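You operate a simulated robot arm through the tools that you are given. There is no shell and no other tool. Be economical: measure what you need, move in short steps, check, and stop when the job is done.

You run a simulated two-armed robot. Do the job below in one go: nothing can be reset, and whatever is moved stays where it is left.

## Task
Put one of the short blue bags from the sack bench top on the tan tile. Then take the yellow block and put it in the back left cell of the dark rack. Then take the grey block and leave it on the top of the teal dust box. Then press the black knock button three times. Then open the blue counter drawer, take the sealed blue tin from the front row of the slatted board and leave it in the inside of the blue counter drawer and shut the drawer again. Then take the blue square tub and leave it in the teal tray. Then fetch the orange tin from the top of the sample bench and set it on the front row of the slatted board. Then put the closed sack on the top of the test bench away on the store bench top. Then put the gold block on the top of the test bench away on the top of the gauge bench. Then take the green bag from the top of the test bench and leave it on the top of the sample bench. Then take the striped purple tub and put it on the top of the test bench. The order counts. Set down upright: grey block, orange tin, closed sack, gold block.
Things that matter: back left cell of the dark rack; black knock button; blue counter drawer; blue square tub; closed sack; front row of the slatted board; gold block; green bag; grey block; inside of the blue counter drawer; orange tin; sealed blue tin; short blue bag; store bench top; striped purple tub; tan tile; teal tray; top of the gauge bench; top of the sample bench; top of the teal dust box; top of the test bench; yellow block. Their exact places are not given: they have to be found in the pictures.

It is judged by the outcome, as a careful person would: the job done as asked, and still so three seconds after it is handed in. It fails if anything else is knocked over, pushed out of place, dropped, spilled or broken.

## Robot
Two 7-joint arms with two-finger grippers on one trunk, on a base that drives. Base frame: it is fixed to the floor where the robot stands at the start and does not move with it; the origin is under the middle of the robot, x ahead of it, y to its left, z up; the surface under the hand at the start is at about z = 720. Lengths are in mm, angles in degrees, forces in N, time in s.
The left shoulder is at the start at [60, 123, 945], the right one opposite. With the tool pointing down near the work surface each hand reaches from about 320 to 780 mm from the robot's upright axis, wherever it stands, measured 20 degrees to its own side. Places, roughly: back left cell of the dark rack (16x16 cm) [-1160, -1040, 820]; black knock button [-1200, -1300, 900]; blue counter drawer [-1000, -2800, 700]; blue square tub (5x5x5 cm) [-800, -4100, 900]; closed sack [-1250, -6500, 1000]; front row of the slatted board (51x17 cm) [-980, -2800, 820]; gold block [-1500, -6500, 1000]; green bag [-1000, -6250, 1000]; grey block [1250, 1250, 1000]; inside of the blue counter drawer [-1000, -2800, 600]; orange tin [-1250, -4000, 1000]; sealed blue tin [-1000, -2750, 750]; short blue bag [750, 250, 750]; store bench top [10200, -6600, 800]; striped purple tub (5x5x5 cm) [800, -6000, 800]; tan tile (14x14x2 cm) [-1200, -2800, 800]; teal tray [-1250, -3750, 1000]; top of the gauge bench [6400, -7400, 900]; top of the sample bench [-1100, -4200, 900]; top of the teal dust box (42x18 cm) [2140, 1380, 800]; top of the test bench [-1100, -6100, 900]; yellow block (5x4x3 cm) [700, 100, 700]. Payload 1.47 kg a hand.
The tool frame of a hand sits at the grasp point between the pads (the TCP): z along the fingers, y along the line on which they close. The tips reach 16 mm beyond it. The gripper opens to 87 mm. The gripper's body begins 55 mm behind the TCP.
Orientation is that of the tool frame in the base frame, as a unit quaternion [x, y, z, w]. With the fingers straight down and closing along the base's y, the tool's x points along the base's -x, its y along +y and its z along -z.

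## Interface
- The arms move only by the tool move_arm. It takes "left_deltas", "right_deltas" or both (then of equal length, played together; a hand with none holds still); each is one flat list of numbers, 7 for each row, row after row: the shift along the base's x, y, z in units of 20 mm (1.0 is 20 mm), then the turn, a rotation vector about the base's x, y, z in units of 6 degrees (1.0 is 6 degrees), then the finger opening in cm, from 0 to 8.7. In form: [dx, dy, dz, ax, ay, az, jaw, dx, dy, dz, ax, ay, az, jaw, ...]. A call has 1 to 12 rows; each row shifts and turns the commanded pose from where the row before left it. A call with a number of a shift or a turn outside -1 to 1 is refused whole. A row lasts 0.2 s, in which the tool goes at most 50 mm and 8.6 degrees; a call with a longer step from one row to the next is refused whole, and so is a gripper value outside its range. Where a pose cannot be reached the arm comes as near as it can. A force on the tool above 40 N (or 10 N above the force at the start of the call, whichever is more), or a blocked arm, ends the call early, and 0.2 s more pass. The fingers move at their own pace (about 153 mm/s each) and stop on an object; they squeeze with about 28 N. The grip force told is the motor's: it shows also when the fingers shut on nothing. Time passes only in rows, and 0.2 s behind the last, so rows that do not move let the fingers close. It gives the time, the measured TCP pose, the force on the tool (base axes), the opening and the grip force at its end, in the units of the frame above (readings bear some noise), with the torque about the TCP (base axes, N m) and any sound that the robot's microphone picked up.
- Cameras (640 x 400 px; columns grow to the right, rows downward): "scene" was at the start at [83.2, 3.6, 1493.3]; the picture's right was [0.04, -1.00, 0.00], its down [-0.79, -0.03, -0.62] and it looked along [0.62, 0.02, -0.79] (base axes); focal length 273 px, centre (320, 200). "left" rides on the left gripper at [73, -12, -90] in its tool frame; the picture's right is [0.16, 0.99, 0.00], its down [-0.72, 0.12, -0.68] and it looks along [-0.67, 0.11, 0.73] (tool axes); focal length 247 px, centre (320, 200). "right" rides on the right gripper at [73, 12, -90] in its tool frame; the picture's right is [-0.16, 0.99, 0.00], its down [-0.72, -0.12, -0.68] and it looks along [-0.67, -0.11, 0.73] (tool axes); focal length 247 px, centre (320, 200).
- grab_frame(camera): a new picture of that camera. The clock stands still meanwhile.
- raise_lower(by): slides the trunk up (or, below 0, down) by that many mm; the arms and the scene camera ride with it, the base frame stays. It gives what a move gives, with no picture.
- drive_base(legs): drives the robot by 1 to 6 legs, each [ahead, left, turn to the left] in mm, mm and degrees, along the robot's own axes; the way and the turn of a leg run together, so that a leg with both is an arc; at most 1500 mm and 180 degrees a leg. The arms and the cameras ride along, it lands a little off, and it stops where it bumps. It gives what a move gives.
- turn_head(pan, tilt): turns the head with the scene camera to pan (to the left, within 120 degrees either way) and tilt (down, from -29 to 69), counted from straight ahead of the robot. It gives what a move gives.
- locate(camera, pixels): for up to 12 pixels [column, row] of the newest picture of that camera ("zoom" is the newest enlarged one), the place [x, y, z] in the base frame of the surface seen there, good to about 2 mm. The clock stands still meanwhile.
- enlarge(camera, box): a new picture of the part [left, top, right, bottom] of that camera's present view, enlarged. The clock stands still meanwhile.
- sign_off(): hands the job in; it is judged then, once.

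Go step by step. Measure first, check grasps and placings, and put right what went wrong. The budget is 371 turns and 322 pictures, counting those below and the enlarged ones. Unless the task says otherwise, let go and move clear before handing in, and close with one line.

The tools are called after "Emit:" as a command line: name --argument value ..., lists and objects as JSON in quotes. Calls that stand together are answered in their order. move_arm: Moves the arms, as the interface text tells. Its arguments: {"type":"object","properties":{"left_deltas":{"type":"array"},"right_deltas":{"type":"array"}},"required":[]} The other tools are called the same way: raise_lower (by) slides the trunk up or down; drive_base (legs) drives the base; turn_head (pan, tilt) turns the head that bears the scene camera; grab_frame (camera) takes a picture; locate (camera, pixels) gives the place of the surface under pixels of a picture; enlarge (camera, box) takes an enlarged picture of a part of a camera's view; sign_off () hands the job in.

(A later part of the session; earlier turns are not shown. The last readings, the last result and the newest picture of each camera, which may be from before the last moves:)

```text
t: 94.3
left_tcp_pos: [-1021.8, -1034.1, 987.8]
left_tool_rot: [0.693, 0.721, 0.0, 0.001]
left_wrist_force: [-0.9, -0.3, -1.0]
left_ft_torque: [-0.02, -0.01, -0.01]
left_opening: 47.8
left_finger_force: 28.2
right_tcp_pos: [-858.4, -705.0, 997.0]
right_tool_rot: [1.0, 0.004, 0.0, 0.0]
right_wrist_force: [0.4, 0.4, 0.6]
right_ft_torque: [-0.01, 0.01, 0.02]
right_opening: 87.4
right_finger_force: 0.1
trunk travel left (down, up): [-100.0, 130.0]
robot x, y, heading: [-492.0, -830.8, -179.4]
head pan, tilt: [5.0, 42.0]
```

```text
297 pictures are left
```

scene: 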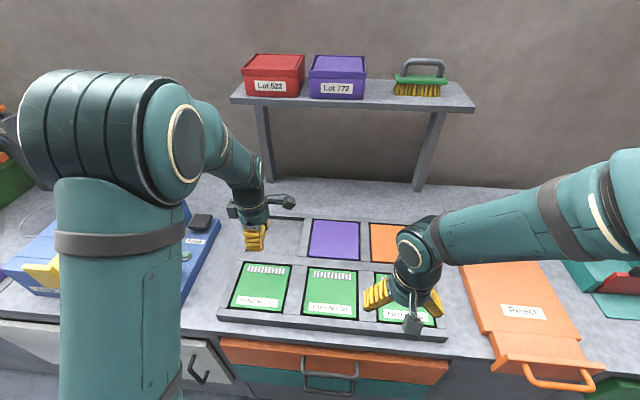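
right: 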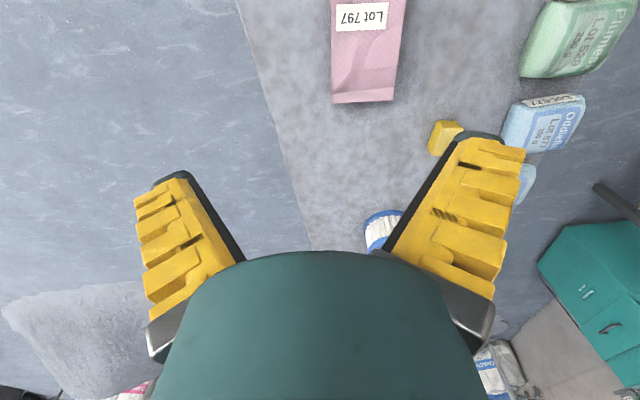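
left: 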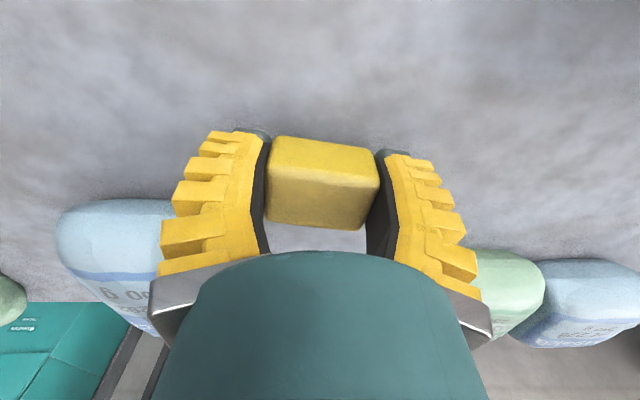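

The cell spans about x -1215..-1060, y -1095..-940. I'll move the left hand above its centre and look with its camera.

Emit:
move_arm --left_deltas '[-0.97, 0.13, 0, 0, 0, 0, 0, -0.97, 0.13, 0, 0, 0, 0, 0, -0.97, 0.13, 0, 0, 0, 0, 0, -0.97, 0.13, 0, 0, 0, 0, 0, -0.97, 0.13, 0, 0, 0, 0, 0, -0.97, 0.13, 0, 0, 0, 0, 0, 0, 0, -1, 0, 0, 0, 0, 0, 0, -1, 0, 0, 0, 0, 0, 0, -1, 0, 0, 0, 0]'

Emit:
grab_frame --camera "left"

Emit:
enlarge --camera "scene" --box '[180, 160, 380, 320]'

```text
t: 96.3
left_tcp_pos: [-1136.0, -1020.8, 928.2]
left_tool_rot: [0.692, 0.722, 0.0, 0.0]
left_wrist_force: [0.1, 0.1, -0.5]
left_ft_torque: [-0.02, 0.01, -0.01]
left_opening: 47.9
left_finger_force: 28.3
right_tcp_pos: [-858.0, -705.2, 997.5]
right_tool_rot: [1.0, 0.005, 0.0, 0.0]
right_wrist_force: [1.3, 0.6, 0.0]
right_ft_torque: [-0.03, -0.04, 0.01]
right_opening: 87.0
right_finger_force: 0.0
trunk travel left (down, up): [-100.0, 130.0]
robot x, y, heading: [-494.9, -828.2, -179.4]
head pan, tilt: [5.0, 42.0]
```

```text
296 pictures are left
```

left: 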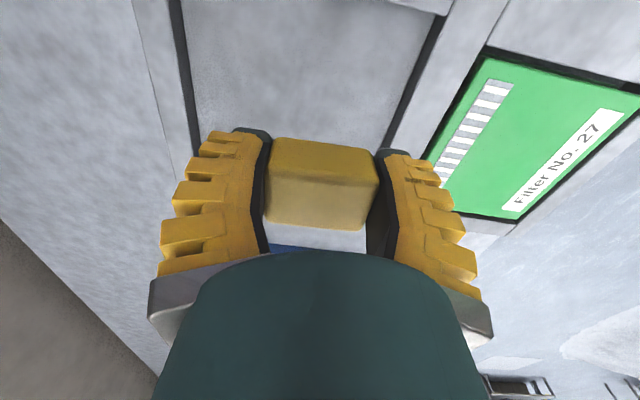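

```text
2.50 times, centred on (280, 240) of scene
```

zoom: 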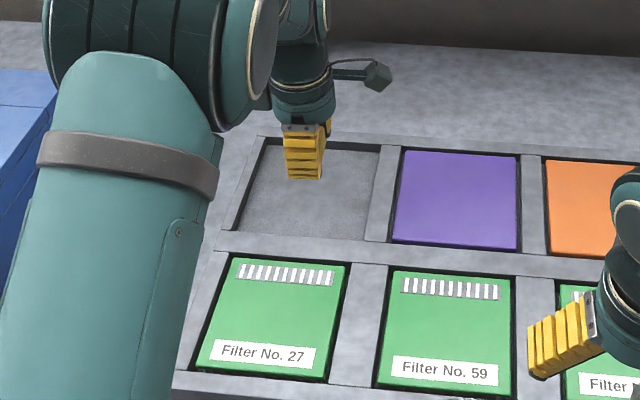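

Hand is centred above the empty cell. Lowering 86 mm, releasing, and rising.

Emit:
move_arm --left_deltas '[0, 0, -1, 0, 0, 0, 0, 0, 0, -1, 0, 0, 0, 0, 0, 0, -1, 0, 0, 0, 0, 0, 0, -0.9, 0, 0, 0, 0, 0, 0, -0.4, 0, 0, 0, 0, 0, 0, -0.15, 0, 0, 0, 0]'

```text
t: 97.7
left_tcp_pos: [-1136.6, -1017.9, 838.6]
left_tool_rot: [0.693, 0.721, 0.0, 0.0]
left_wrist_force: [0.5, 0.3, -0.4]
left_ft_torque: [0.01, -0.02, 0.01]
left_opening: 47.4
left_finger_force: 27.8
right_tcp_pos: [-857.9, -707.3, 997.6]
right_tool_rot: [1.0, 0.005, 0.0, 0.0]
right_wrist_force: [0.1, -0.4, -0.4]
right_ft_torque: [0.01, 0.05, -0.02]
right_opening: 87.1
right_finger_force: 0.0
trunk travel left (down, up): [-100.0, 130.0]
robot x, y, heading: [-493.2, -832.1, -179.7]
head pan, tilt: [5.0, 42.0]
```

Nearly touching at z 838.6 (floor at 818). Release and rise.

Emit:
move_arm --left_deltas '[0, 0, -0.08, 0, 0, 0, 0, 0, 0, 0, 0, 0, 0, 7.5, 0, 0, 0, 0, 0, 0, 7.5, 0, 0, 0.5, 0, 0, 0, 7.5, 0, 0, 1, 0, 0, 0, 7.5, 0, 0, 1, 0, 0, 0, 7.5, 0, 0, 1, 0, 0, 0, 7.5, 0, 0, 1, 0, 0, 0, 7.5, 0, 0, 1, 0, 0, 0, 7.5, 1, 0, 1, 0, 0, 0, 7.5, 1, 0, 0.6, 0, 0, 0, 7.5, 1, 0, 0.6, 0, 0, 0, 7.5]'

Emit:
enlarge --camera "scene" --box '[150, 160, 390, 320]'

```text
t: 100.3
left_tcp_pos: [-1078.4, -1018.9, 993.6]
left_tool_rot: [0.692, 0.722, 0.0, -0.001]
left_wrist_force: [0.0, -0.7, -0.2]
left_ft_torque: [-0.01, 0.05, 0.0]
left_opening: 77.5
left_finger_force: 2.4
right_tcp_pos: [-857.6, -704.4, 997.7]
right_tool_rot: [1.0, 0.004, 0.0, 0.0]
right_wrist_force: [0.7, 0.2, 0.1]
right_ft_torque: [-0.05, 0.01, 0.0]
right_opening: 86.8
right_finger_force: 0.1
trunk travel left (down, up): [-100.0, 130.0]
robot x, y, heading: [-497.6, -827.4, -179.5]
head pan, tilt: [5.0, 42.0]
```

```text
2.50 times, centred on (270, 240) of scene
```

zoom: 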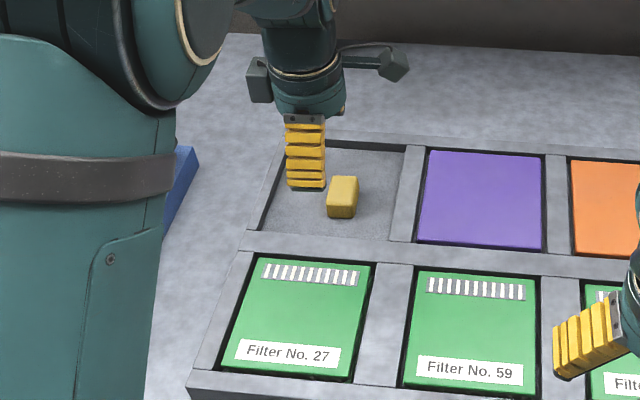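

The yellow block lies in the back-left cell. Now I tuck, back off and head towards the grey block, looking before going further.

Emit:
drive_base --legs '[[-320, 0, 0], [0, 0, -90.5], [800, 0, 0], [0, 0, -45]]'

Emit:
turn_head --pan 0 --tilt 20

Emit:
grab_frame --camera "scene"

```text
t: 112.1
left_tcp_pos: [81.5, 521.8, 992.8]
left_tool_rot: [0.937, -0.35, 0.0, 0.0]
left_wrist_force: [-0.2, 0.0, 0.0]
left_ft_torque: [0.02, 0.0, 0.0]
left_opening: 77.7
left_finger_force: 1.8
right_tcp_pos: [158.7, 146.4, 997.6]
right_tool_rot: [-0.401, 0.916, 0.0, 0.0]
right_wrist_force: [0.8, 0.7, 0.4]
right_ft_torque: [0.03, 0.01, -0.01]
right_opening: 87.0
right_finger_force: 0.1
trunk travel left (down, up): [-100.0, 130.0]
robot x, y, heading: [-183.3, -34.8, 47.5]
head pan, tilt: [5.0, 42.0]
```

```text
t: 113.0
left_tcp_pos: [80.5, 520.3, 991.3]
left_tool_rot: [0.937, -0.35, 0.001, 0.0]
left_wrist_force: [0.4, 0.8, 0.0]
left_ft_torque: [0.02, 0.02, 0.03]
left_opening: 77.6
left_finger_force: 2.1
right_tcp_pos: [159.6, 145.0, 997.0]
right_tool_rot: [-0.401, 0.916, 0.0, 0.0]
right_wrist_force: [-0.4, 0.6, 0.2]
right_ft_torque: [0.01, 0.03, -0.01]
right_opening: 87.2
right_finger_force: 0.1
trunk travel left (down, up): [-100.0, 130.0]
robot x, y, heading: [-181.2, -33.0, 47.2]
head pan, tilt: [0.0, 20.0]
```

```text
293 pictures are left
```

scene: 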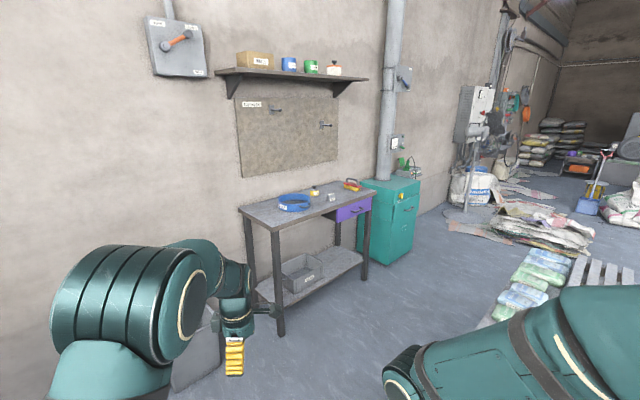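

Emit:
enlarge --camera "scene" --box '[220, 140, 460, 280]'

Emit:
locate --camera "scene" --pixels '[[331, 197], [314, 191], [352, 186], [239, 208], [281, 222], [372, 193], [400, 178], [370, 185], [385, 180], [415, 182], [385, 260], [275, 333]]'

```text
2.67 times, centred on (340, 210) of scene
```

zoom: 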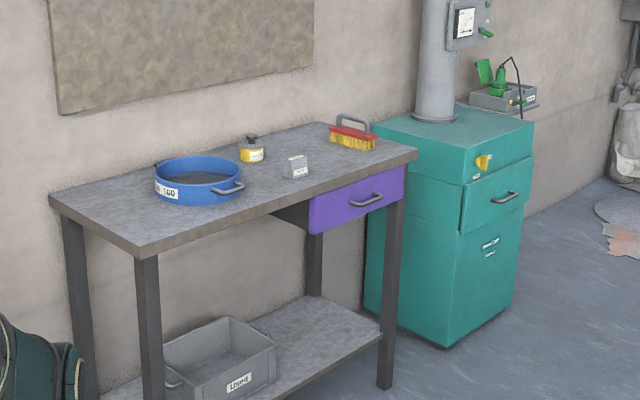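

```text
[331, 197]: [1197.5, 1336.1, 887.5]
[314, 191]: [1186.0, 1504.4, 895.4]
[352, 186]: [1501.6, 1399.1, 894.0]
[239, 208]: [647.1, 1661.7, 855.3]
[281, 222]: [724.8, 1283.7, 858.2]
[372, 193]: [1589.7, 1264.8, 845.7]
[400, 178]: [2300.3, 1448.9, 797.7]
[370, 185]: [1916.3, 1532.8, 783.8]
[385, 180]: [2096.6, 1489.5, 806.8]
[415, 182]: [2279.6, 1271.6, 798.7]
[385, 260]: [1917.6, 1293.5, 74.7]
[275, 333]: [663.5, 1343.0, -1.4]
```

The grey block is at (331,197) → (1197,1336,887) on a bench whose front edge is y≈1280; the teal dust box is beyond it. I'll drive round to stand facing it.

Emit:
drive_base --legs '[[0, 0, 42.8], [700, 0, 0], [0, 0, -90], [1000, 0, 0], [595, 0, 0], [0, 0, 90]]'

Emit:
turn_head --pan 10 --tilt 45

Emit:
grab_frame --camera "scene"

```text
t: 134.1
left_tcp_pos: [1268.2, 1199.0, 992.9]
left_tool_rot: [1.0, -0.026, -0.001, 0.001]
left_wrist_force: [0.5, -0.3, -1.2]
left_ft_torque: [0.0, -0.02, 0.05]
left_opening: 77.5
left_finger_force: 1.8
right_tcp_pos: [1561.0, 949.3, 997.8]
right_tool_rot: [-0.677, 0.736, 0.0, 0.0]
right_wrist_force: [0.6, -1.1, -0.6]
right_ft_torque: [0.02, -0.01, 0.02]
right_opening: 87.1
right_finger_force: 0.1
trunk travel left (down, up): [-100.0, 130.0]
robot x, y, heading: [1405.2, 599.7, 85.1]
head pan, tilt: [0.0, 20.0]
```

```text
t: 135.0
left_tcp_pos: [1269.4, 1197.9, 992.4]
left_tool_rot: [1.0, -0.026, 0.0, 0.0]
left_wrist_force: [-0.5, -0.1, -0.5]
left_ft_torque: [0.01, -0.02, -0.01]
left_opening: 77.6
left_finger_force: 1.8
right_tcp_pos: [1561.8, 950.3, 997.7]
right_tool_rot: [-0.677, 0.736, -0.001, 0.0]
right_wrist_force: [-0.9, -0.5, 0.7]
right_ft_torque: [-0.01, 0.02, 0.0]
right_opening: 87.0
right_finger_force: 0.0
trunk travel left (down, up): [-100.0, 130.0]
robot x, y, heading: [1403.6, 600.6, 85.4]
head pan, tilt: [10.0, 45.0]
```

```text
291 pictures are left
```

scene: 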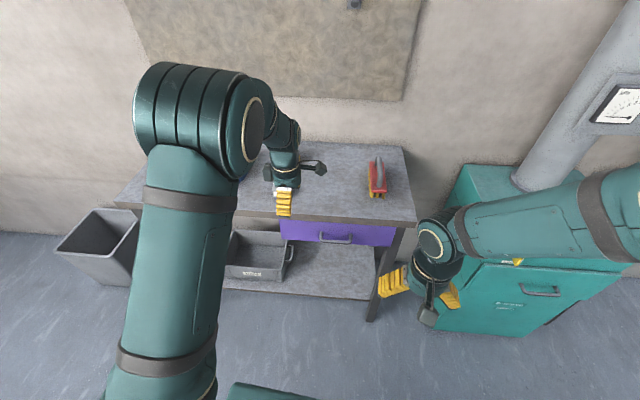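

The arm hides the block. I'll close up by 80 mm, straighten, and look with the left hand camera.

Emit:
drive_base --legs '[[80, 0, 4.6]]'

Emit:
grab_frame --camera "left"

```text
t: 136.0
left_tcp_pos: [1224.2, 1265.5, 992.1]
left_tool_rot: [1.0, 0.015, -0.001, 0.0]
left_wrist_force: [-0.8, 0.1, 0.4]
left_ft_torque: [0.03, 0.02, 0.0]
left_opening: 77.6
left_finger_force: 1.7
right_tcp_pos: [1536.0, 1041.8, 997.2]
right_tool_rot: [-0.707, 0.708, -0.002, -0.001]
right_wrist_force: [-0.4, 0.0, 0.0]
right_ft_torque: [-0.01, -0.02, 0.03]
right_opening: 86.8
right_finger_force: 0.0
trunk travel left (down, up): [-100.0, 130.0]
robot x, y, heading: [1405.3, 677.2, 90.0]
head pan, tilt: [10.0, 45.0]
```

```text
290 pictures are left
```

left: 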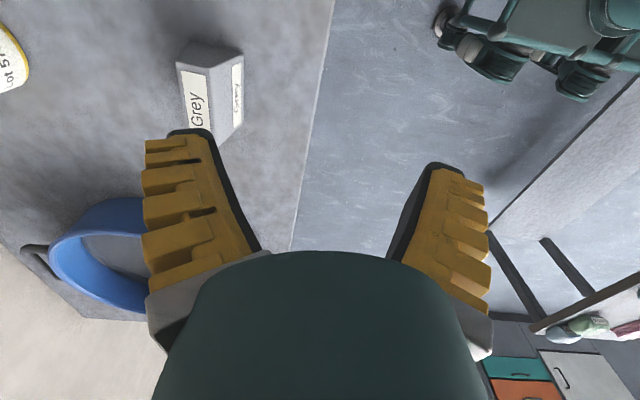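

The grey block is at (210,90) in the left view. Locating its corners.

Emit:
locate --camera "left" --pixels '[[180, 68], [236, 55], [205, 48], [208, 100], [195, 66], [220, 68], [187, 100], [215, 130], [240, 110], [560, 40], [150, 70], [490, 70]]'

```text
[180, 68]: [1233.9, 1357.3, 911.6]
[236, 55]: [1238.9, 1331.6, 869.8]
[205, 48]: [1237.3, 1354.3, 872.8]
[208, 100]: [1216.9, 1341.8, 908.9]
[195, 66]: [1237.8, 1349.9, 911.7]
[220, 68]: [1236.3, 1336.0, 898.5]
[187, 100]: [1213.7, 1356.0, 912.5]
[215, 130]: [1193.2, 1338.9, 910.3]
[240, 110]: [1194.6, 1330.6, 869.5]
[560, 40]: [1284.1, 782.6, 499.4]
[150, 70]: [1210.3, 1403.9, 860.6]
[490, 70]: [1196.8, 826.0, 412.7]
```

The block is about 50 mm tall (z 860-912). I'll shift the hand over it in y and look again.

Emit:
move_arm --left_deltas '[0, 1, 0, 0, 0, 0, 8.7, 0, 1, 0, 0, 0, 0, 8.7, 0, 1, 0, 0, 0, 0, 8.7, 0, 1, 0, 0, 0, 0, 8.7, 0, 0.2, 0, 0, 0, 0, 8.7]'

Emit:
grab_frame --camera "left"

```text
t: 137.2
left_tcp_pos: [1224.7, 1349.2, 993.6]
left_tool_rot: [1.0, 0.015, 0.0, 0.001]
left_wrist_force: [0.4, -0.6, 0.3]
left_ft_torque: [-0.02, 0.02, 0.02]
left_opening: 87.2
left_finger_force: 0.1
right_tcp_pos: [1534.6, 1040.8, 998.2]
right_tool_rot: [-0.706, 0.708, -0.001, 0.0]
right_wrist_force: [-0.7, 0.4, 0.0]
right_ft_torque: [0.0, -0.02, -0.04]
right_opening: 87.0
right_finger_force: 0.1
trunk travel left (down, up): [-100.0, 130.0]
robot x, y, heading: [1404.8, 679.9, 90.1]
head pan, tilt: [10.0, 45.0]
```

```text
289 pictures are left
```

left: 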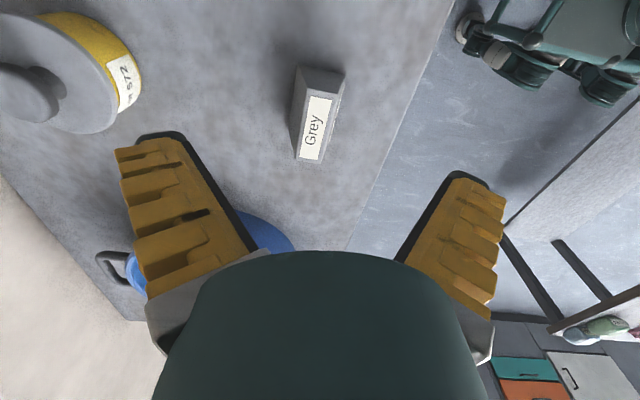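

Emit:
locate --camera "left" --pixels '[[304, 90], [340, 98], [322, 92], [300, 155], [322, 158], [312, 125], [295, 130], [300, 70], [342, 76], [330, 130], [292, 145], [318, 160]]'

Emit:
enlarge --camera "left" --box '[260, 40, 380, 180]'

```text
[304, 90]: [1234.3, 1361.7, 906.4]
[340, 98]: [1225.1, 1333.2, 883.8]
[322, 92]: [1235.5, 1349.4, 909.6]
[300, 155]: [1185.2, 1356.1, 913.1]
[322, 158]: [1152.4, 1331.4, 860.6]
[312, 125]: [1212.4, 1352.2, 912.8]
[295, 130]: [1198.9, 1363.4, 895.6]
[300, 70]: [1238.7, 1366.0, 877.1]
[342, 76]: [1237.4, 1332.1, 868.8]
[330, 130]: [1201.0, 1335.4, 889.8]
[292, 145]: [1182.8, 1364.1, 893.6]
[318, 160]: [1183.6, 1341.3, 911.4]
```

```text
2.86 times, centred on (320, 110) of left
```

zoom: 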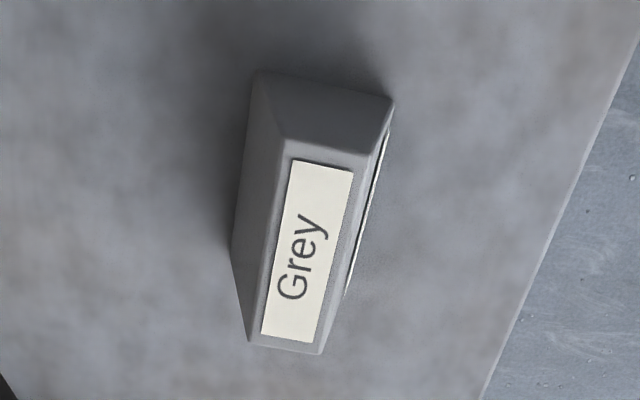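

Block centre (1211,1349), base 56×39, 52 tall, gently tapered. The hand closes along y; I'll descend to z≈882 and grip.

Emit:
move_arm --left_deltas '[-0.7, 0, -0.6, 0, 0, 0, 8.7, 0, 0, -1, 0, 0, 0, 8.7, 0, 0, -1, 0, 0, 0, 8.7, 0, 0, -1, 0, 0, 0, 8.7, 0, 0, -1, 0, 0, 0, 8.7, 0, 0, -1, 0, 0, 0, 8.7, 0, 0, 0, 0, 0, 0, 3, 0, 0, 0, 0, 0, 0, 0, 0, 0, 0, 0, 0, 0, 0, 0, 0, 0.5, 0, 0, 0, 0, 0, 0, 0.5, 0, 0, 0, 0]'

Emit:
grab_frame --camera "left"

```text
t: 139.6
left_tcp_pos: [1210.0, 1347.7, 899.0]
left_tool_rot: [1.0, 0.015, 0.0, 0.0]
left_wrist_force: [0.3, 0.1, -0.6]
left_ft_torque: [-0.01, -0.01, 0.01]
left_opening: 24.9
left_finger_force: 28.2
right_tcp_pos: [1534.9, 1042.0, 996.6]
right_tool_rot: [-0.706, 0.708, 0.0, 0.001]
right_wrist_force: [0.3, 0.7, -0.2]
right_ft_torque: [-0.02, -0.01, 0.02]
right_opening: 87.2
right_finger_force: 0.0
trunk travel left (down, up): [-100.0, 130.0]
robot x, y, heading: [1408.4, 679.0, 89.7]
head pan, tilt: [10.0, 45.0]
```

```text
287 pictures are left
```

left: 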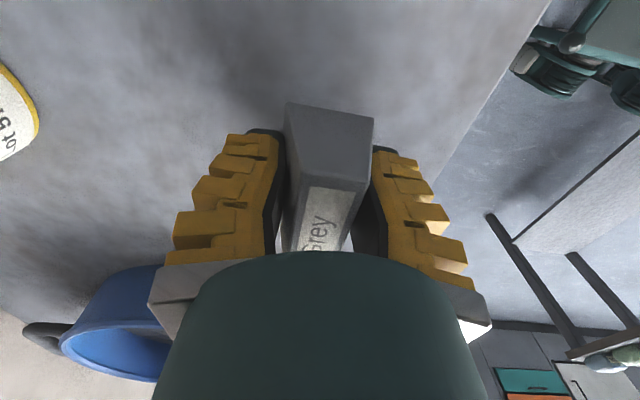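

Opening reads 25 mm, so the grip may be on the taper. I'll raise 40 mm and check that the block comes along.

Emit:
move_arm --left_deltas '[0, 0, 1, 0, 0, 0, 0, 0, 0, 1, 0, 0, 0, 0]'

Emit:
grab_frame --camera "left"

Emit:
locate --camera "left" --pixels '[[290, 110], [370, 122], [330, 110], [335, 180], [310, 182], [358, 185]]'

```text
t: 140.2
left_tcp_pos: [1211.1, 1347.0, 940.6]
left_tool_rot: [1.0, 0.015, 0.0, -0.001]
left_wrist_force: [-0.4, -0.4, -0.3]
left_ft_torque: [-0.01, 0.02, 0.02]
left_opening: 25.1
left_finger_force: 28.4
right_tcp_pos: [1535.0, 1039.9, 997.2]
right_tool_rot: [-0.707, 0.708, -0.001, 0.0]
right_wrist_force: [-0.4, 0.7, -0.5]
right_ft_torque: [-0.02, -0.02, -0.01]
right_opening: 86.9
right_finger_force: 0.1
trunk travel left (down, up): [-100.0, 130.0]
robot x, y, heading: [1409.0, 677.2, 90.1]
head pan, tilt: [10.0, 45.0]
```

```text
286 pictures are left
```

left: 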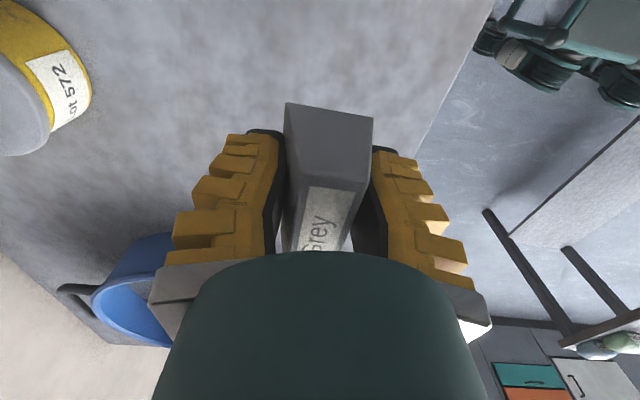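

```text
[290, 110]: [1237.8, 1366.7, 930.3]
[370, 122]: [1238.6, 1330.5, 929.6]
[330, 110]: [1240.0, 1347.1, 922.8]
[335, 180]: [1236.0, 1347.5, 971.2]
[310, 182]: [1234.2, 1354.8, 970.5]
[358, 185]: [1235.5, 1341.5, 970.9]
```

The block is held upright. I'll raise it and look right along the way to the dust box for obstacles.

Emit:
move_arm --left_deltas '[0, -1, 1, 0, 0, 0, 0, 0, -1, 1, 0, 0, 0, 0, 0, -1, 1, 0, 0, 0, 0, 0, -1, 0, 0, 0, 0, 0]'

Emit:
turn_head --pan -55 --tilt 35

Emit:
grab_frame --camera "scene"

```text
t: 141.2
left_tcp_pos: [1210.7, 1268.1, 1001.2]
left_tool_rot: [1.0, 0.014, 0.0, 0.0]
left_wrist_force: [0.9, -0.8, -0.5]
left_ft_torque: [0.01, -0.04, 0.03]
left_opening: 24.8
left_finger_force: 28.1
right_tcp_pos: [1534.1, 1041.3, 998.4]
right_tool_rot: [-0.707, 0.708, -0.001, -0.001]
right_wrist_force: [-0.2, -0.1, 0.4]
right_ft_torque: [-0.01, 0.05, -0.01]
right_opening: 87.1
right_finger_force: 0.1
trunk travel left (down, up): [-100.0, 130.0]
robot x, y, heading: [1405.1, 679.1, 89.7]
head pan, tilt: [10.0, 45.0]
```

```text
t: 142.6
left_tcp_pos: [1211.1, 1269.6, 1001.8]
left_tool_rot: [1.0, 0.015, 0.0, 0.0]
left_wrist_force: [1.0, 0.4, -1.5]
left_ft_torque: [0.01, 0.01, -0.02]
left_opening: 24.5
left_finger_force: 27.8
right_tcp_pos: [1535.8, 1042.0, 997.9]
right_tool_rot: [-0.707, 0.707, -0.001, 0.0]
right_wrist_force: [-0.6, 0.1, 0.0]
right_ft_torque: [0.0, 0.0, 0.01]
right_opening: 87.0
right_finger_force: 0.0
trunk travel left (down, up): [-100.0, 130.0]
robot x, y, heading: [1403.6, 676.4, 89.9]
head pan, tilt: [-55.0, 35.0]
```

```text
285 pictures are left
```

scene: 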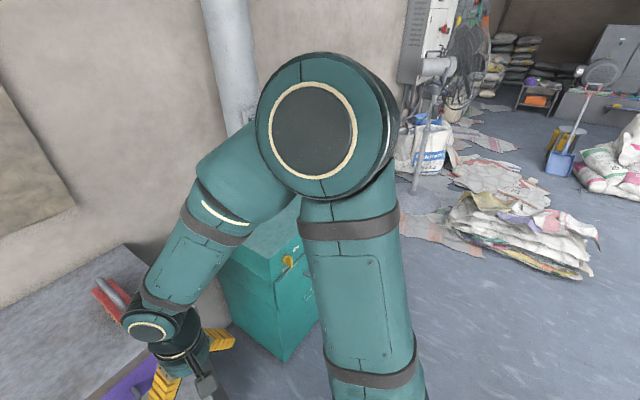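

Emit:
locate --camera "scene" --pixels '[[455, 225], [480, 260], [410, 240], [425, 190], [590, 275], [415, 150], [240, 240], [285, 360]]'

```text
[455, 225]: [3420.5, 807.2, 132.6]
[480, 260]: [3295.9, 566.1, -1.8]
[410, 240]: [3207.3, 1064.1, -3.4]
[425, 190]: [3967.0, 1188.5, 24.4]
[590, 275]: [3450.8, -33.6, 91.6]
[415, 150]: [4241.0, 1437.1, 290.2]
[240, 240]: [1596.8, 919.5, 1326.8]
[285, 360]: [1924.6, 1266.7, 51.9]
```

The floor is clear up to x≈3100. I'll strafe right 915 mm to stand before the dust box.

Emit:
drive_base --legs '[[0, -915, 0]]'

Emit:
turn_head --pan 5 --tilt 45

Emit:
grab_frame --camera "scene"

```text
t: 150.9
left_tcp_pos: [2119.6, 1265.3, 1000.5]
left_tool_rot: [1.0, 0.012, 0.001, 0.0]
left_wrist_force: [0.4, 0.0, 0.0]
left_ft_torque: [0.0, -0.02, -0.05]
left_opening: 24.4
left_finger_force: 27.6
right_tcp_pos: [2442.9, 1037.5, 997.4]
right_tool_rot: [-0.705, 0.709, 0.0, 0.0]
right_wrist_force: [-0.6, 0.2, -0.2]
right_ft_torque: [-0.07, 0.0, 0.0]
right_opening: 87.0
right_finger_force: 0.2
trunk travel left (down, up): [-100.0, 130.0]
robot x, y, heading: [2314.6, 675.0, 89.8]
head pan, tilt: [-55.0, 35.0]
```

```text
t: 152.2
left_tcp_pos: [2119.2, 1267.1, 1001.0]
left_tool_rot: [1.0, 0.013, 0.0, 0.0]
left_wrist_force: [0.1, -0.2, -0.1]
left_ft_torque: [-0.01, 0.01, 0.03]
left_opening: 24.6
left_finger_force: 27.8
right_tcp_pos: [2443.2, 1036.6, 997.9]
right_tool_rot: [-0.705, 0.709, 0.0, 0.0]
right_wrist_force: [-0.7, -0.4, 0.3]
right_ft_torque: [0.0, 0.0, 0.02]
right_opening: 86.9
right_finger_force: 0.0
trunk travel left (down, up): [-100.0, 130.0]
robot x, y, heading: [2316.1, 675.3, 89.7]
head pan, tilt: [5.0, 45.0]
```

```text
284 pictures are left
```

scene: 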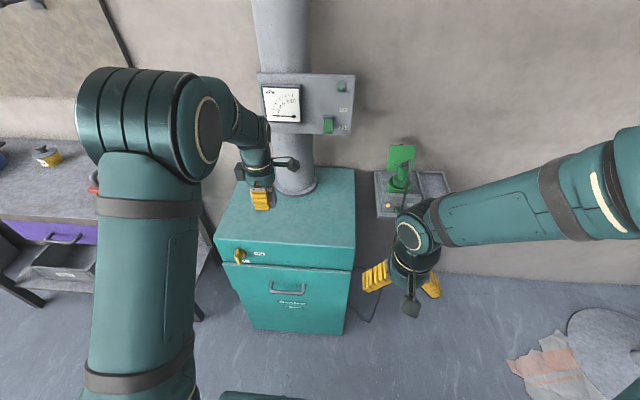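

Emit:
locate --camera "scene" --pixels '[[218, 235], [352, 240], [290, 215], [265, 233], [290, 193], [320, 192], [350, 172], [305, 130], [270, 122], [345, 130], [320, 225], [235, 255]]'

Emit:
grab_frame --camera "left"

```text
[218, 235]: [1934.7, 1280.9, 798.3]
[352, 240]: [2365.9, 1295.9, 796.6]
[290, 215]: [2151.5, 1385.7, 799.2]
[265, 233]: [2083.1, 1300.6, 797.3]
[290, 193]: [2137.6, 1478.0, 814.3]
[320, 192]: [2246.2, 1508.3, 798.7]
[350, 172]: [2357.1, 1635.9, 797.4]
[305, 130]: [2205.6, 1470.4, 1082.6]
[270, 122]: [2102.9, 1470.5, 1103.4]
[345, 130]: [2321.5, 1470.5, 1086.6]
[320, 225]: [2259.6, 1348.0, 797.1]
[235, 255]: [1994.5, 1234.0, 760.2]
```

```text
283 pictures are left
```

left: 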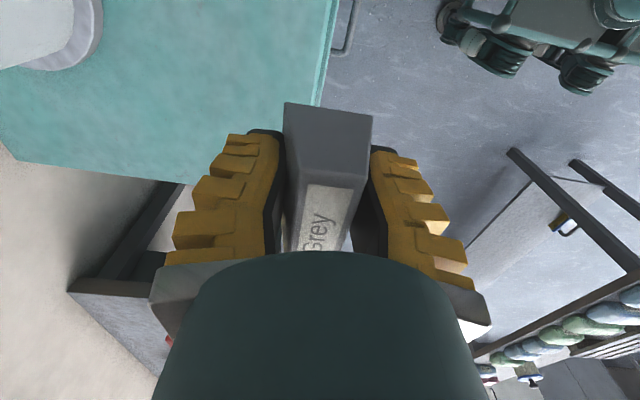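

Dust-box top is z 798 from y 1281 back to the pipe at 1470. I'll set the block at (2070,1360).

Emit:
move_arm --left_deltas '[-0.5, 0.93, 0, 0, 0, 0, 0, -0.5, 0.93, 0, 0, 0, 0, 0, -0.5, 0.93, 0, 0, 0, 0, 0, -0.5, 0.93, -0.5, 0, 0, 0, 0, -0.5, 0.93, -0.5, 0, 0, 0, 0, 0, 0, -1, 0, 0, 0, 0, 0, 0, -1, 0, 0, 0, 0, 0, 0, -1, 0, 0, 0, 0, 0, 0, -1, 0, 0, 0, 0, 0, 0, -1, 0, 0, 0, 0, 0, 0, -1, 0, 0, 0, 0, 0, 0, -1, 0, 0, 0, 0]'

Emit:
grab_frame --camera "left"

```text
t: 154.8
left_tcp_pos: [2068.6, 1358.6, 840.5]
left_tool_rot: [1.0, 0.013, 0.0, 0.0]
left_wrist_force: [0.1, 0.5, -0.8]
left_ft_torque: [0.01, 0.0, 0.02]
left_opening: 24.2
left_finger_force: 27.9
right_tcp_pos: [2443.0, 1038.3, 998.2]
right_tool_rot: [-0.705, 0.709, 0.0, 0.0]
right_wrist_force: [0.1, -0.4, 0.1]
right_ft_torque: [-0.03, -0.02, 0.03]
right_opening: 87.3
right_finger_force: 0.0
trunk travel left (down, up): [-100.0, 130.0]
robot x, y, heading: [2312.7, 675.2, 89.9]
head pan, tilt: [5.0, 45.0]
```

```text
282 pictures are left
```

left: 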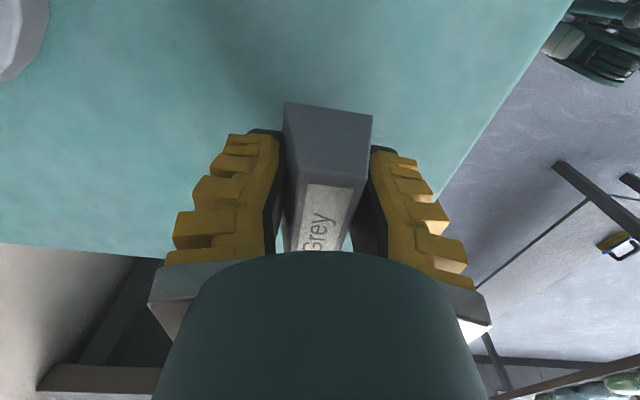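

Over the box top at z 840. Lowering the last ~20 mm gently.

Emit:
move_arm --left_deltas '[0, 0, -0.6, 0, 0, 0, 0, 0, 0, -0.25, 0, 0, 0, 0, 0, 0, -0.15, 0, 0, 0, 0]'

```text
t: 155.6
left_tcp_pos: [2068.7, 1360.1, 821.5]
left_tool_rot: [1.0, 0.013, 0.0, -0.001]
left_wrist_force: [-0.2, 0.1, 3.0]
left_ft_torque: [0.03, -0.03, -0.02]
left_opening: 25.0
left_finger_force: 28.1
right_tcp_pos: [2443.6, 1037.7, 998.0]
right_tool_rot: [-0.705, 0.709, 0.001, 0.0]
right_wrist_force: [-0.2, -0.4, -0.4]
right_ft_torque: [-0.02, 0.06, -0.01]
right_opening: 87.1
right_finger_force: 0.0
trunk travel left (down, up): [-100.0, 130.0]
robot x, y, heading: [2312.1, 678.8, 89.6]
head pan, tilt: [5.0, 45.0]
```

Contact felt (3 N). Opening, rising, and pulling back.

Emit:
move_arm --left_deltas '[0, 0, 0, 0, 0, 0, 6, 0, 0, 0, 0, 0, 0, 6, 0, 0, 0, 0, 0, 0, 6, 0, 0, 0.6, 0, 0, 0, 6, 0, 0, 1, 0, 0, 0, 6, 0, 0, 1, 0, 0, 0, 6, 0, 0, 1, 0, 0, 0, 6, 0, 0, 1, 0, 0, 0, 6, 0, 0, 1, 0, 0, 0, 6, 0, -1, 1, 0, 0, 0, 6, 0, -1, 1, 0, 0, 0, 6, 0, -1, 1, 0, 0, 0, 6]'

Emit:
grab_frame --camera "scene"

```text
t: 158.2
left_tcp_pos: [2070.3, 1297.6, 993.9]
left_tool_rot: [1.0, 0.013, 0.0, 0.0]
left_wrist_force: [-0.4, -0.8, 0.1]
left_ft_torque: [-0.02, 0.01, 0.01]
left_opening: 64.8
left_finger_force: 3.3
right_tcp_pos: [2442.4, 1037.0, 997.3]
right_tool_rot: [-0.706, 0.709, 0.0, 0.0]
right_wrist_force: [0.1, 0.2, 0.6]
right_ft_torque: [-0.01, -0.01, 0.02]
right_opening: 87.0
right_finger_force: 0.0
trunk travel left (down, up): [-100.0, 130.0]
robot x, y, heading: [2312.2, 672.1, 89.7]
head pan, tilt: [5.0, 45.0]
```

```text
281 pictures are left
```

scene: 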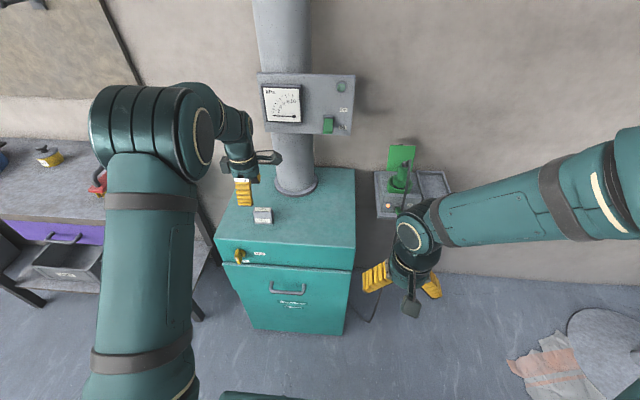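

The grey block stands upright on the dust box at (263,215). Now driving back towards the counter for the black knock button.

Emit:
drive_base --legs '[[0, 0, 90.3], [1300, 0, 0], [1112, 0, 0], [0, 0, 90], [1000, 0, 0], [765, 0, 0]]'

Emit:
drive_base --legs '[[0, 0, -90]]'

Emit:
turn_head --pan 10 --tilt 40

Emit:
grab_frame --camera "scene"

```text
t: 186.3
left_tcp_pos: [87.1, -1706.1, 992.7]
left_tool_rot: [-0.007, 1.0, 0.001, 0.001]
left_wrist_force: [0.0, 0.0, 0.4]
left_ft_torque: [0.03, -0.01, -0.03]
left_opening: 64.5
left_finger_force: 3.1
right_tcp_pos: [-284.0, -1439.6, 998.0]
right_tool_rot: [0.712, 0.702, 0.0, 0.0]
right_wrist_force: [-0.2, 0.0, -0.8]
right_ft_torque: [0.04, 0.02, 0.01]
right_opening: 87.1
right_finger_force: 0.0
trunk travel left (down, up): [-100.0, 130.0]
robot x, y, heading: [-147.5, -1075.6, -90.7]
head pan, tilt: [5.0, 45.0]
```

```text
t: 190.6
left_tcp_pos: [-782.5, -1305.7, 991.7]
left_tool_rot: [0.708, 0.707, 0.0, 0.0]
left_wrist_force: [0.2, 0.5, 0.0]
left_ft_torque: [-0.02, 0.0, -0.01]
left_opening: 64.5
left_finger_force: 3.4
right_tcp_pos: [-510.7, -938.5, 996.7]
right_tool_rot: [1.0, -0.016, 0.0, 0.0]
right_wrist_force: [0.7, 0.1, 1.3]
right_ft_torque: [0.01, 0.0, 0.0]
right_opening: 87.0
right_finger_force: 0.1
trunk travel left (down, up): [-100.0, 130.0]
robot x, y, heading: [-152.5, -1078.7, 177.9]
head pan, tilt: [5.0, 45.0]
```

```text
t: 191.2
left_tcp_pos: [-783.2, -1304.7, 993.6]
left_tool_rot: [0.707, 0.707, -0.001, -0.001]
left_wrist_force: [0.1, -0.5, 0.2]
left_ft_torque: [0.0, 0.01, 0.01]
left_opening: 64.4
left_finger_force: 3.4
right_tcp_pos: [-510.1, -939.0, 996.9]
right_tool_rot: [1.0, -0.015, 0.0, 0.0]
right_wrist_force: [0.4, 0.3, 0.1]
right_ft_torque: [-0.02, 0.0, 0.02]
right_opening: 87.0
right_finger_force: 0.1
trunk travel left (down, up): [-100.0, 130.0]
robot x, y, heading: [-152.2, -1083.1, 178.2]
head pan, tilt: [10.0, 40.0]
```

```text
280 pictures are left
```

scene: 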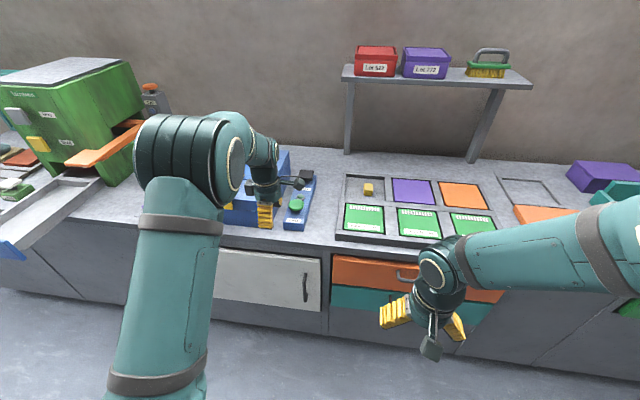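

Emit:
enlarge --camera "scene" --box '[200, 130, 360, 240]'

Emit:
locate --camera "scene" --pixels '[[306, 173], [297, 203], [302, 190], [285, 155], [300, 172], [312, 172], [296, 220]]'

```text
3.64 times, centred on (280, 185) of scene
```

zoom: 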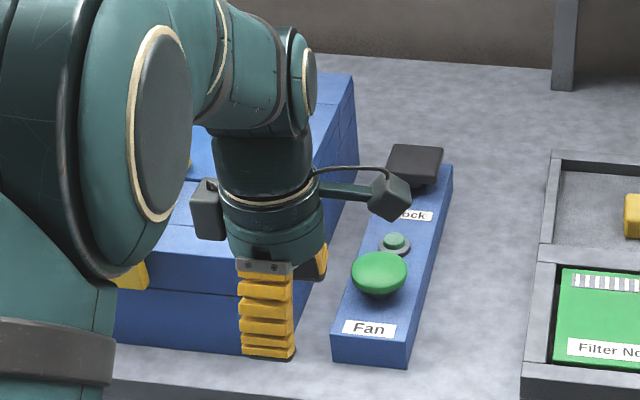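

```text
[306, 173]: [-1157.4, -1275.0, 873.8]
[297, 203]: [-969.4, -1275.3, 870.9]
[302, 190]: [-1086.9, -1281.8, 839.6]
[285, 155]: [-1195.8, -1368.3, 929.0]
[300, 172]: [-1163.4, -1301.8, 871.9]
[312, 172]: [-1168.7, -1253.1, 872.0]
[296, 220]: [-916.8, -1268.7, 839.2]
```

The black knock button is at (306,173): top about (-1163,-1277,872), next to a blue box (top z 929). I'll raise and close the left hand, then drive in 340 mm.

Emit:
move_arm --left_deltas '[0.5, 0, 1, 0, 0, 0, 0, 0.5, 0, 1, 0, 0, 0, 0, 0.5, 0, 1, 0, 0, 0, 0]'

Emit:
drive_base --legs '[[340, 0, 1.8]]'

Emit:
grab_frame --camera "scene"

Emit:
grab_frame --camera "left"

```text
t: 192.0
left_tcp_pos: [-753.2, -1305.4, 1053.4]
left_tool_rot: [0.707, 0.707, 0.0, 0.0]
left_wrist_force: [-0.3, 0.7, 0.2]
left_ft_torque: [0.01, 0.03, 0.02]
left_opening: 0.1
left_finger_force: 27.9
right_tcp_pos: [-509.4, -939.2, 998.3]
right_tool_rot: [1.0, -0.016, 0.0, 0.0]
right_wrist_force: [1.0, 0.1, 0.2]
right_ft_torque: [0.02, 0.01, 0.02]
right_opening: 86.9
right_finger_force: 0.0
trunk travel left (down, up): [-100.0, 130.0]
robot x, y, heading: [-151.9, -1078.5, 178.1]
head pan, tilt: [10.0, 40.0]
```

```text
t: 194.3
left_tcp_pos: [-1092.2, -1320.9, 1052.7]
left_tool_rot: [0.695, 0.719, 0.0, 0.0]
left_wrist_force: [-1.7, 0.8, 0.2]
left_ft_torque: [0.01, -0.04, 0.02]
left_opening: 0.0
left_finger_force: 27.9
right_tcp_pos: [-862.3, -946.9, 997.0]
right_tool_rot: [1.0, 0.001, 0.001, 0.001]
right_wrist_force: [0.4, 0.5, -1.1]
right_ft_torque: [0.02, -0.03, 0.02]
right_opening: 87.0
right_finger_force: 0.2
trunk travel left (down, up): [-100.0, 130.0]
robot x, y, heading: [-500.8, -1071.6, -179.9]
head pan, tilt: [10.0, 40.0]
```

```text
278 pictures are left
```

scene: 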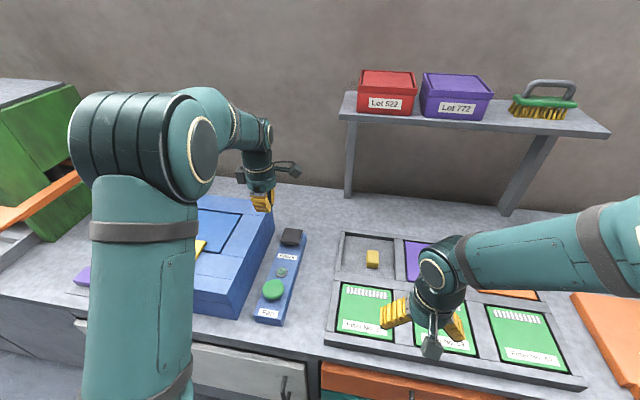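

```text
277 pictures are left
```

left: 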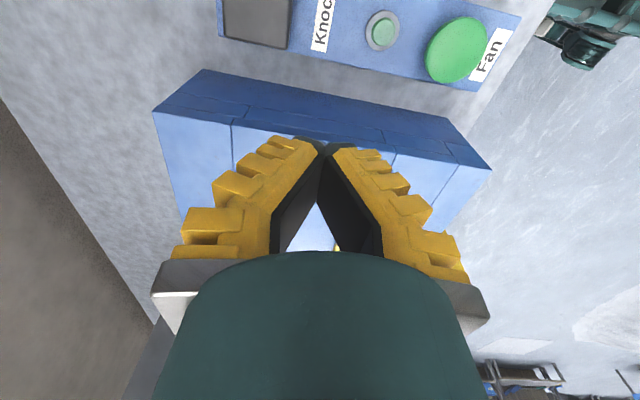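

Emit:
locate --camera "left" --pixels '[[227, 5], [290, 10], [288, 44], [224, 38], [257, 20], [382, 30], [200, 75]]'

Emit:
enlarge --camera "scene" --box '[240, 210, 340, 330]'

```text
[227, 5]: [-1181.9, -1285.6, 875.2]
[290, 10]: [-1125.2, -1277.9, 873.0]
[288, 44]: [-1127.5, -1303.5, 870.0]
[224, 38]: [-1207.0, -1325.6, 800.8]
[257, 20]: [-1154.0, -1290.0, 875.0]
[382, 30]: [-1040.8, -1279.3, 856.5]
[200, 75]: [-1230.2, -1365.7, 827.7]
```

```text
3.33 times, centred on (290, 270) of scene
```

zoom: 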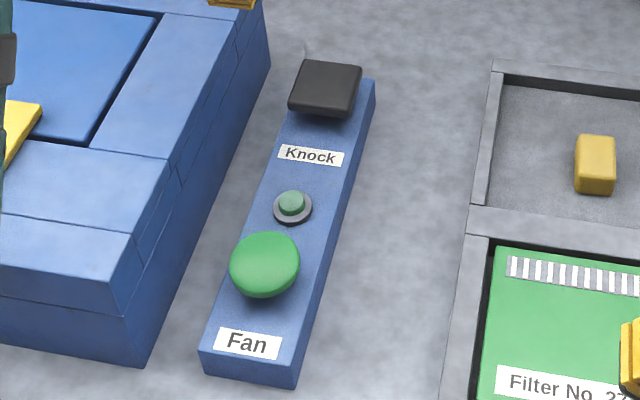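

Emit:
locate --camera "zoom" --pixels '[[304, 64], [360, 68], [345, 105], [292, 98], [326, 85]]'

```text
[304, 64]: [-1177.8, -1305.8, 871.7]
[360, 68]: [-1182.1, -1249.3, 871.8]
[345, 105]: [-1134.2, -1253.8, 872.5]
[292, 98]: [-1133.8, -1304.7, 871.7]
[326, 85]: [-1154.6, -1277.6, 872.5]
```

Button centre is (-1157,-1278,872). Moving the closed fingertips above it to z≈905.

Emit:
move_arm --left_deltas '[-0.82, 0.54, 0, 0, 0, 0, 0, -0.82, 0.54, 0, 0, 0, 0, 0, -0.82, 0.54, 0, 0, 0, 0, 0, -0.82, 0.54, 0, 0, 0, 0, 0, 0, 0, -1, 0, 0, 0, 0, 0, 0, -1, 0, 0, 0, 0, 0, 0, -1, 0, 0, 0, 0, 0, 0, -1, 0, 0, 0, 0, 0, 0, -1, 0, 0, 0, 0, 0, 0, -1, 0, 0, 0, 0, 0, 0, -1, 0, 0, 0, 0]'

Emit:
enlarge --camera "scene" --box '[220, 170, 340, 330]'

```text
t: 196.7
left_tcp_pos: [-1157.6, -1278.8, 913.0]
left_tool_rot: [0.694, 0.72, 0.0, 0.0]
left_wrist_force: [0.3, 0.6, -0.1]
left_ft_torque: [0.0, -0.02, 0.03]
left_opening: 0.2
left_finger_force: 27.9
right_tcp_pos: [-860.6, -946.2, 996.5]
right_tool_rot: [1.0, 0.002, -0.001, 0.0]
right_wrist_force: [0.1, 0.0, 0.0]
right_ft_torque: [0.0, 0.02, 0.01]
right_opening: 86.9
right_finger_force: 0.1
trunk travel left (down, up): [-100.0, 130.0]
robot x, y, heading: [-500.9, -1074.8, -180.1]
head pan, tilt: [10.0, 40.0]
```

```text
2.50 times, centred on (280, 250) of scene
```

zoom: 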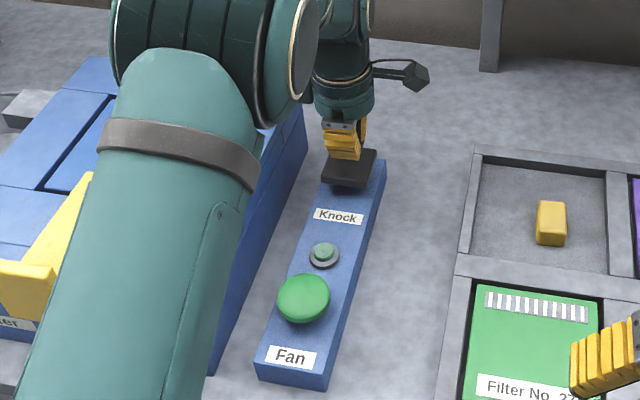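

The fingertips are right above the button. One press, slowly, then lift, listening for the sound.

Emit:
move_arm --left_deltas '[0, 0, -1, 0, 0, 0, 0, 0, 0, -0.25, 0, 0, 0, 0, 0, 0, -0.25, 0, 0, 0, 0, 0, 0, -0.25, 0, 0, 0, 0, 0, 0, -0.2, 0, 0, 0, 0]'

```text
t: 197.9
left_tcp_pos: [-1159.2, -1278.0, 874.4]
left_tool_rot: [0.695, 0.719, 0.0, 0.001]
left_wrist_force: [0.2, -2.9, 5.5]
left_ft_torque: [-0.05, -0.04, 0.03]
left_opening: 5.9
left_finger_force: 27.6
right_tcp_pos: [-860.5, -945.6, 998.6]
right_tool_rot: [1.0, 0.002, 0.0, 0.0]
right_wrist_force: [-0.4, -0.4, -0.2]
right_ft_torque: [-0.02, 0.0, 0.0]
right_opening: 86.9
right_finger_force: 0.1
trunk travel left (down, up): [-100.0, 130.0]
robot x, y, heading: [-498.6, -1073.5, -179.8]
head pan, tilt: [10.0, 40.0]
heard: click
```

A click was heard: one press. Lifting clear and checking.

Emit:
move_arm --left_deltas '[0, 0, 0.5, 0, 0, 0, 0, 0, 0, 1, 0, 0, 0, 0, 0, 0, 0.4, 0, 0, 0, 0, 0, 0, 0, 0, 0, 0, 0]'

Emit:
enlarge --camera "scene" --box '[220, 170, 340, 330]'

```text
t: 198.9
left_tcp_pos: [-1157.1, -1277.3, 910.9]
left_tool_rot: [0.695, 0.719, 0.0, 0.0]
left_wrist_force: [0.5, 1.1, -0.1]
left_ft_torque: [0.03, -0.01, -0.01]
left_opening: 0.2
left_finger_force: 28.1
right_tcp_pos: [-862.8, -944.9, 998.6]
right_tool_rot: [1.0, 0.001, 0.0, 0.0]
right_wrist_force: [0.4, 0.1, 0.3]
right_ft_torque: [0.0, 0.01, 0.0]
right_opening: 87.2
right_finger_force: 0.1
trunk travel left (down, up): [-100.0, 130.0]
robot x, y, heading: [-499.5, -1075.0, -179.8]
head pan, tilt: [10.0, 40.0]
```

```text
2.50 times, centred on (280, 250) of scene
```

zoom: 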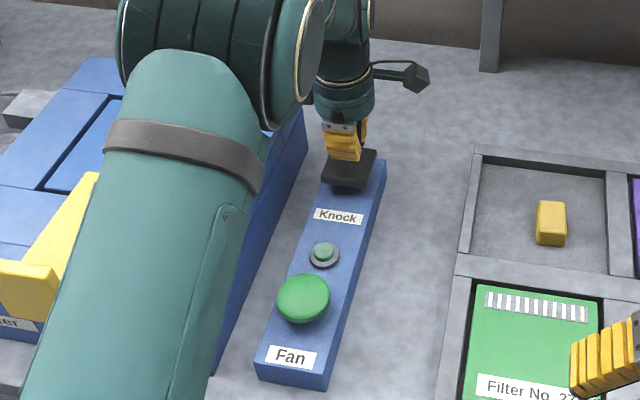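

Clean release. Second press in the same way (down then up).

Emit:
move_arm --left_deltas '[0, 0, -0.9, 0, 0, 0, 0, 0, 0, -0.25, 0, 0, 0, 0, 0, 0, -0.25, 0, 0, 0, 0, 0, 0, -0.25, 0, 0, 0, 0, 0, 0, -0.2, 0, 0, 0, 0, 0, 0, 0.5, 0, 0, 0, 0, 0, 0, 0.9, 0, 0, 0, 0, 0, 0, 0.45, 0, 0, 0, 0, 0, 0, 0, 0, 0, 0, 0]'

```text
t: 200.9
left_tcp_pos: [-1157.0, -1276.6, 913.6]
left_tool_rot: [0.695, 0.719, 0.0, 0.0]
left_wrist_force: [-0.3, 0.5, -0.2]
left_ft_torque: [0.0, -0.03, 0.01]
left_opening: 0.0
left_finger_force: 28.3
right_tcp_pos: [-860.3, -945.8, 996.4]
right_tool_rot: [1.0, 0.001, 0.0, 0.0]
right_wrist_force: [-0.6, 0.2, 0.1]
right_ft_torque: [-0.04, 0.01, -0.01]
right_opening: 87.0
right_finger_force: 0.1
trunk travel left (down, up): [-100.0, 130.0]
robot x, y, heading: [-495.3, -1074.2, -179.8]
head pan, tilt: [10.0, 40.0]
heard: click
```

Second click heard. Third press.

Emit:
move_arm --left_deltas '[0, 0, -1, 0, 0, 0, 0, 0, 0, -0.25, 0, 0, 0, 0, 0, 0, -0.25, 0, 0, 0, 0, 0, 0, -0.25, 0, 0, 0, 0, 0, 0, -0.2, 0, 0, 0, 0, 0, 0, 0.5, 0, 0, 0, 0, 0, 0, 1, 0, 0, 0, 0, 0, 0, 1, 0, 0, 0, 0, 0, 0, 1, 0, 0, 0, 0, 0, 0, 1, 0, 0, 0, 0, 0, 0, 1, 0, 0, 0, 0, 0, 0, 1, 0, 0, 0, 0]'

```text
t: 203.5
left_tcp_pos: [-1156.7, -1275.6, 1004.3]
left_tool_rot: [0.695, 0.719, 0.0, 0.0]
left_wrist_force: [0.2, -0.4, -0.3]
left_ft_torque: [0.0, 0.0, -0.01]
left_opening: 0.0
left_finger_force: 28.0
right_tcp_pos: [-861.7, -945.4, 998.0]
right_tool_rot: [1.0, 0.001, 0.0, -0.001]
right_wrist_force: [0.4, 1.0, 0.0]
right_ft_torque: [-0.02, 0.01, 0.0]
right_opening: 86.9
right_finger_force: 0.0
trunk travel left (down, up): [-100.0, 130.0]
robot x, y, heading: [-501.9, -1072.9, -179.8]
head pan, tilt: [10.0, 40.0]
heard: click
```

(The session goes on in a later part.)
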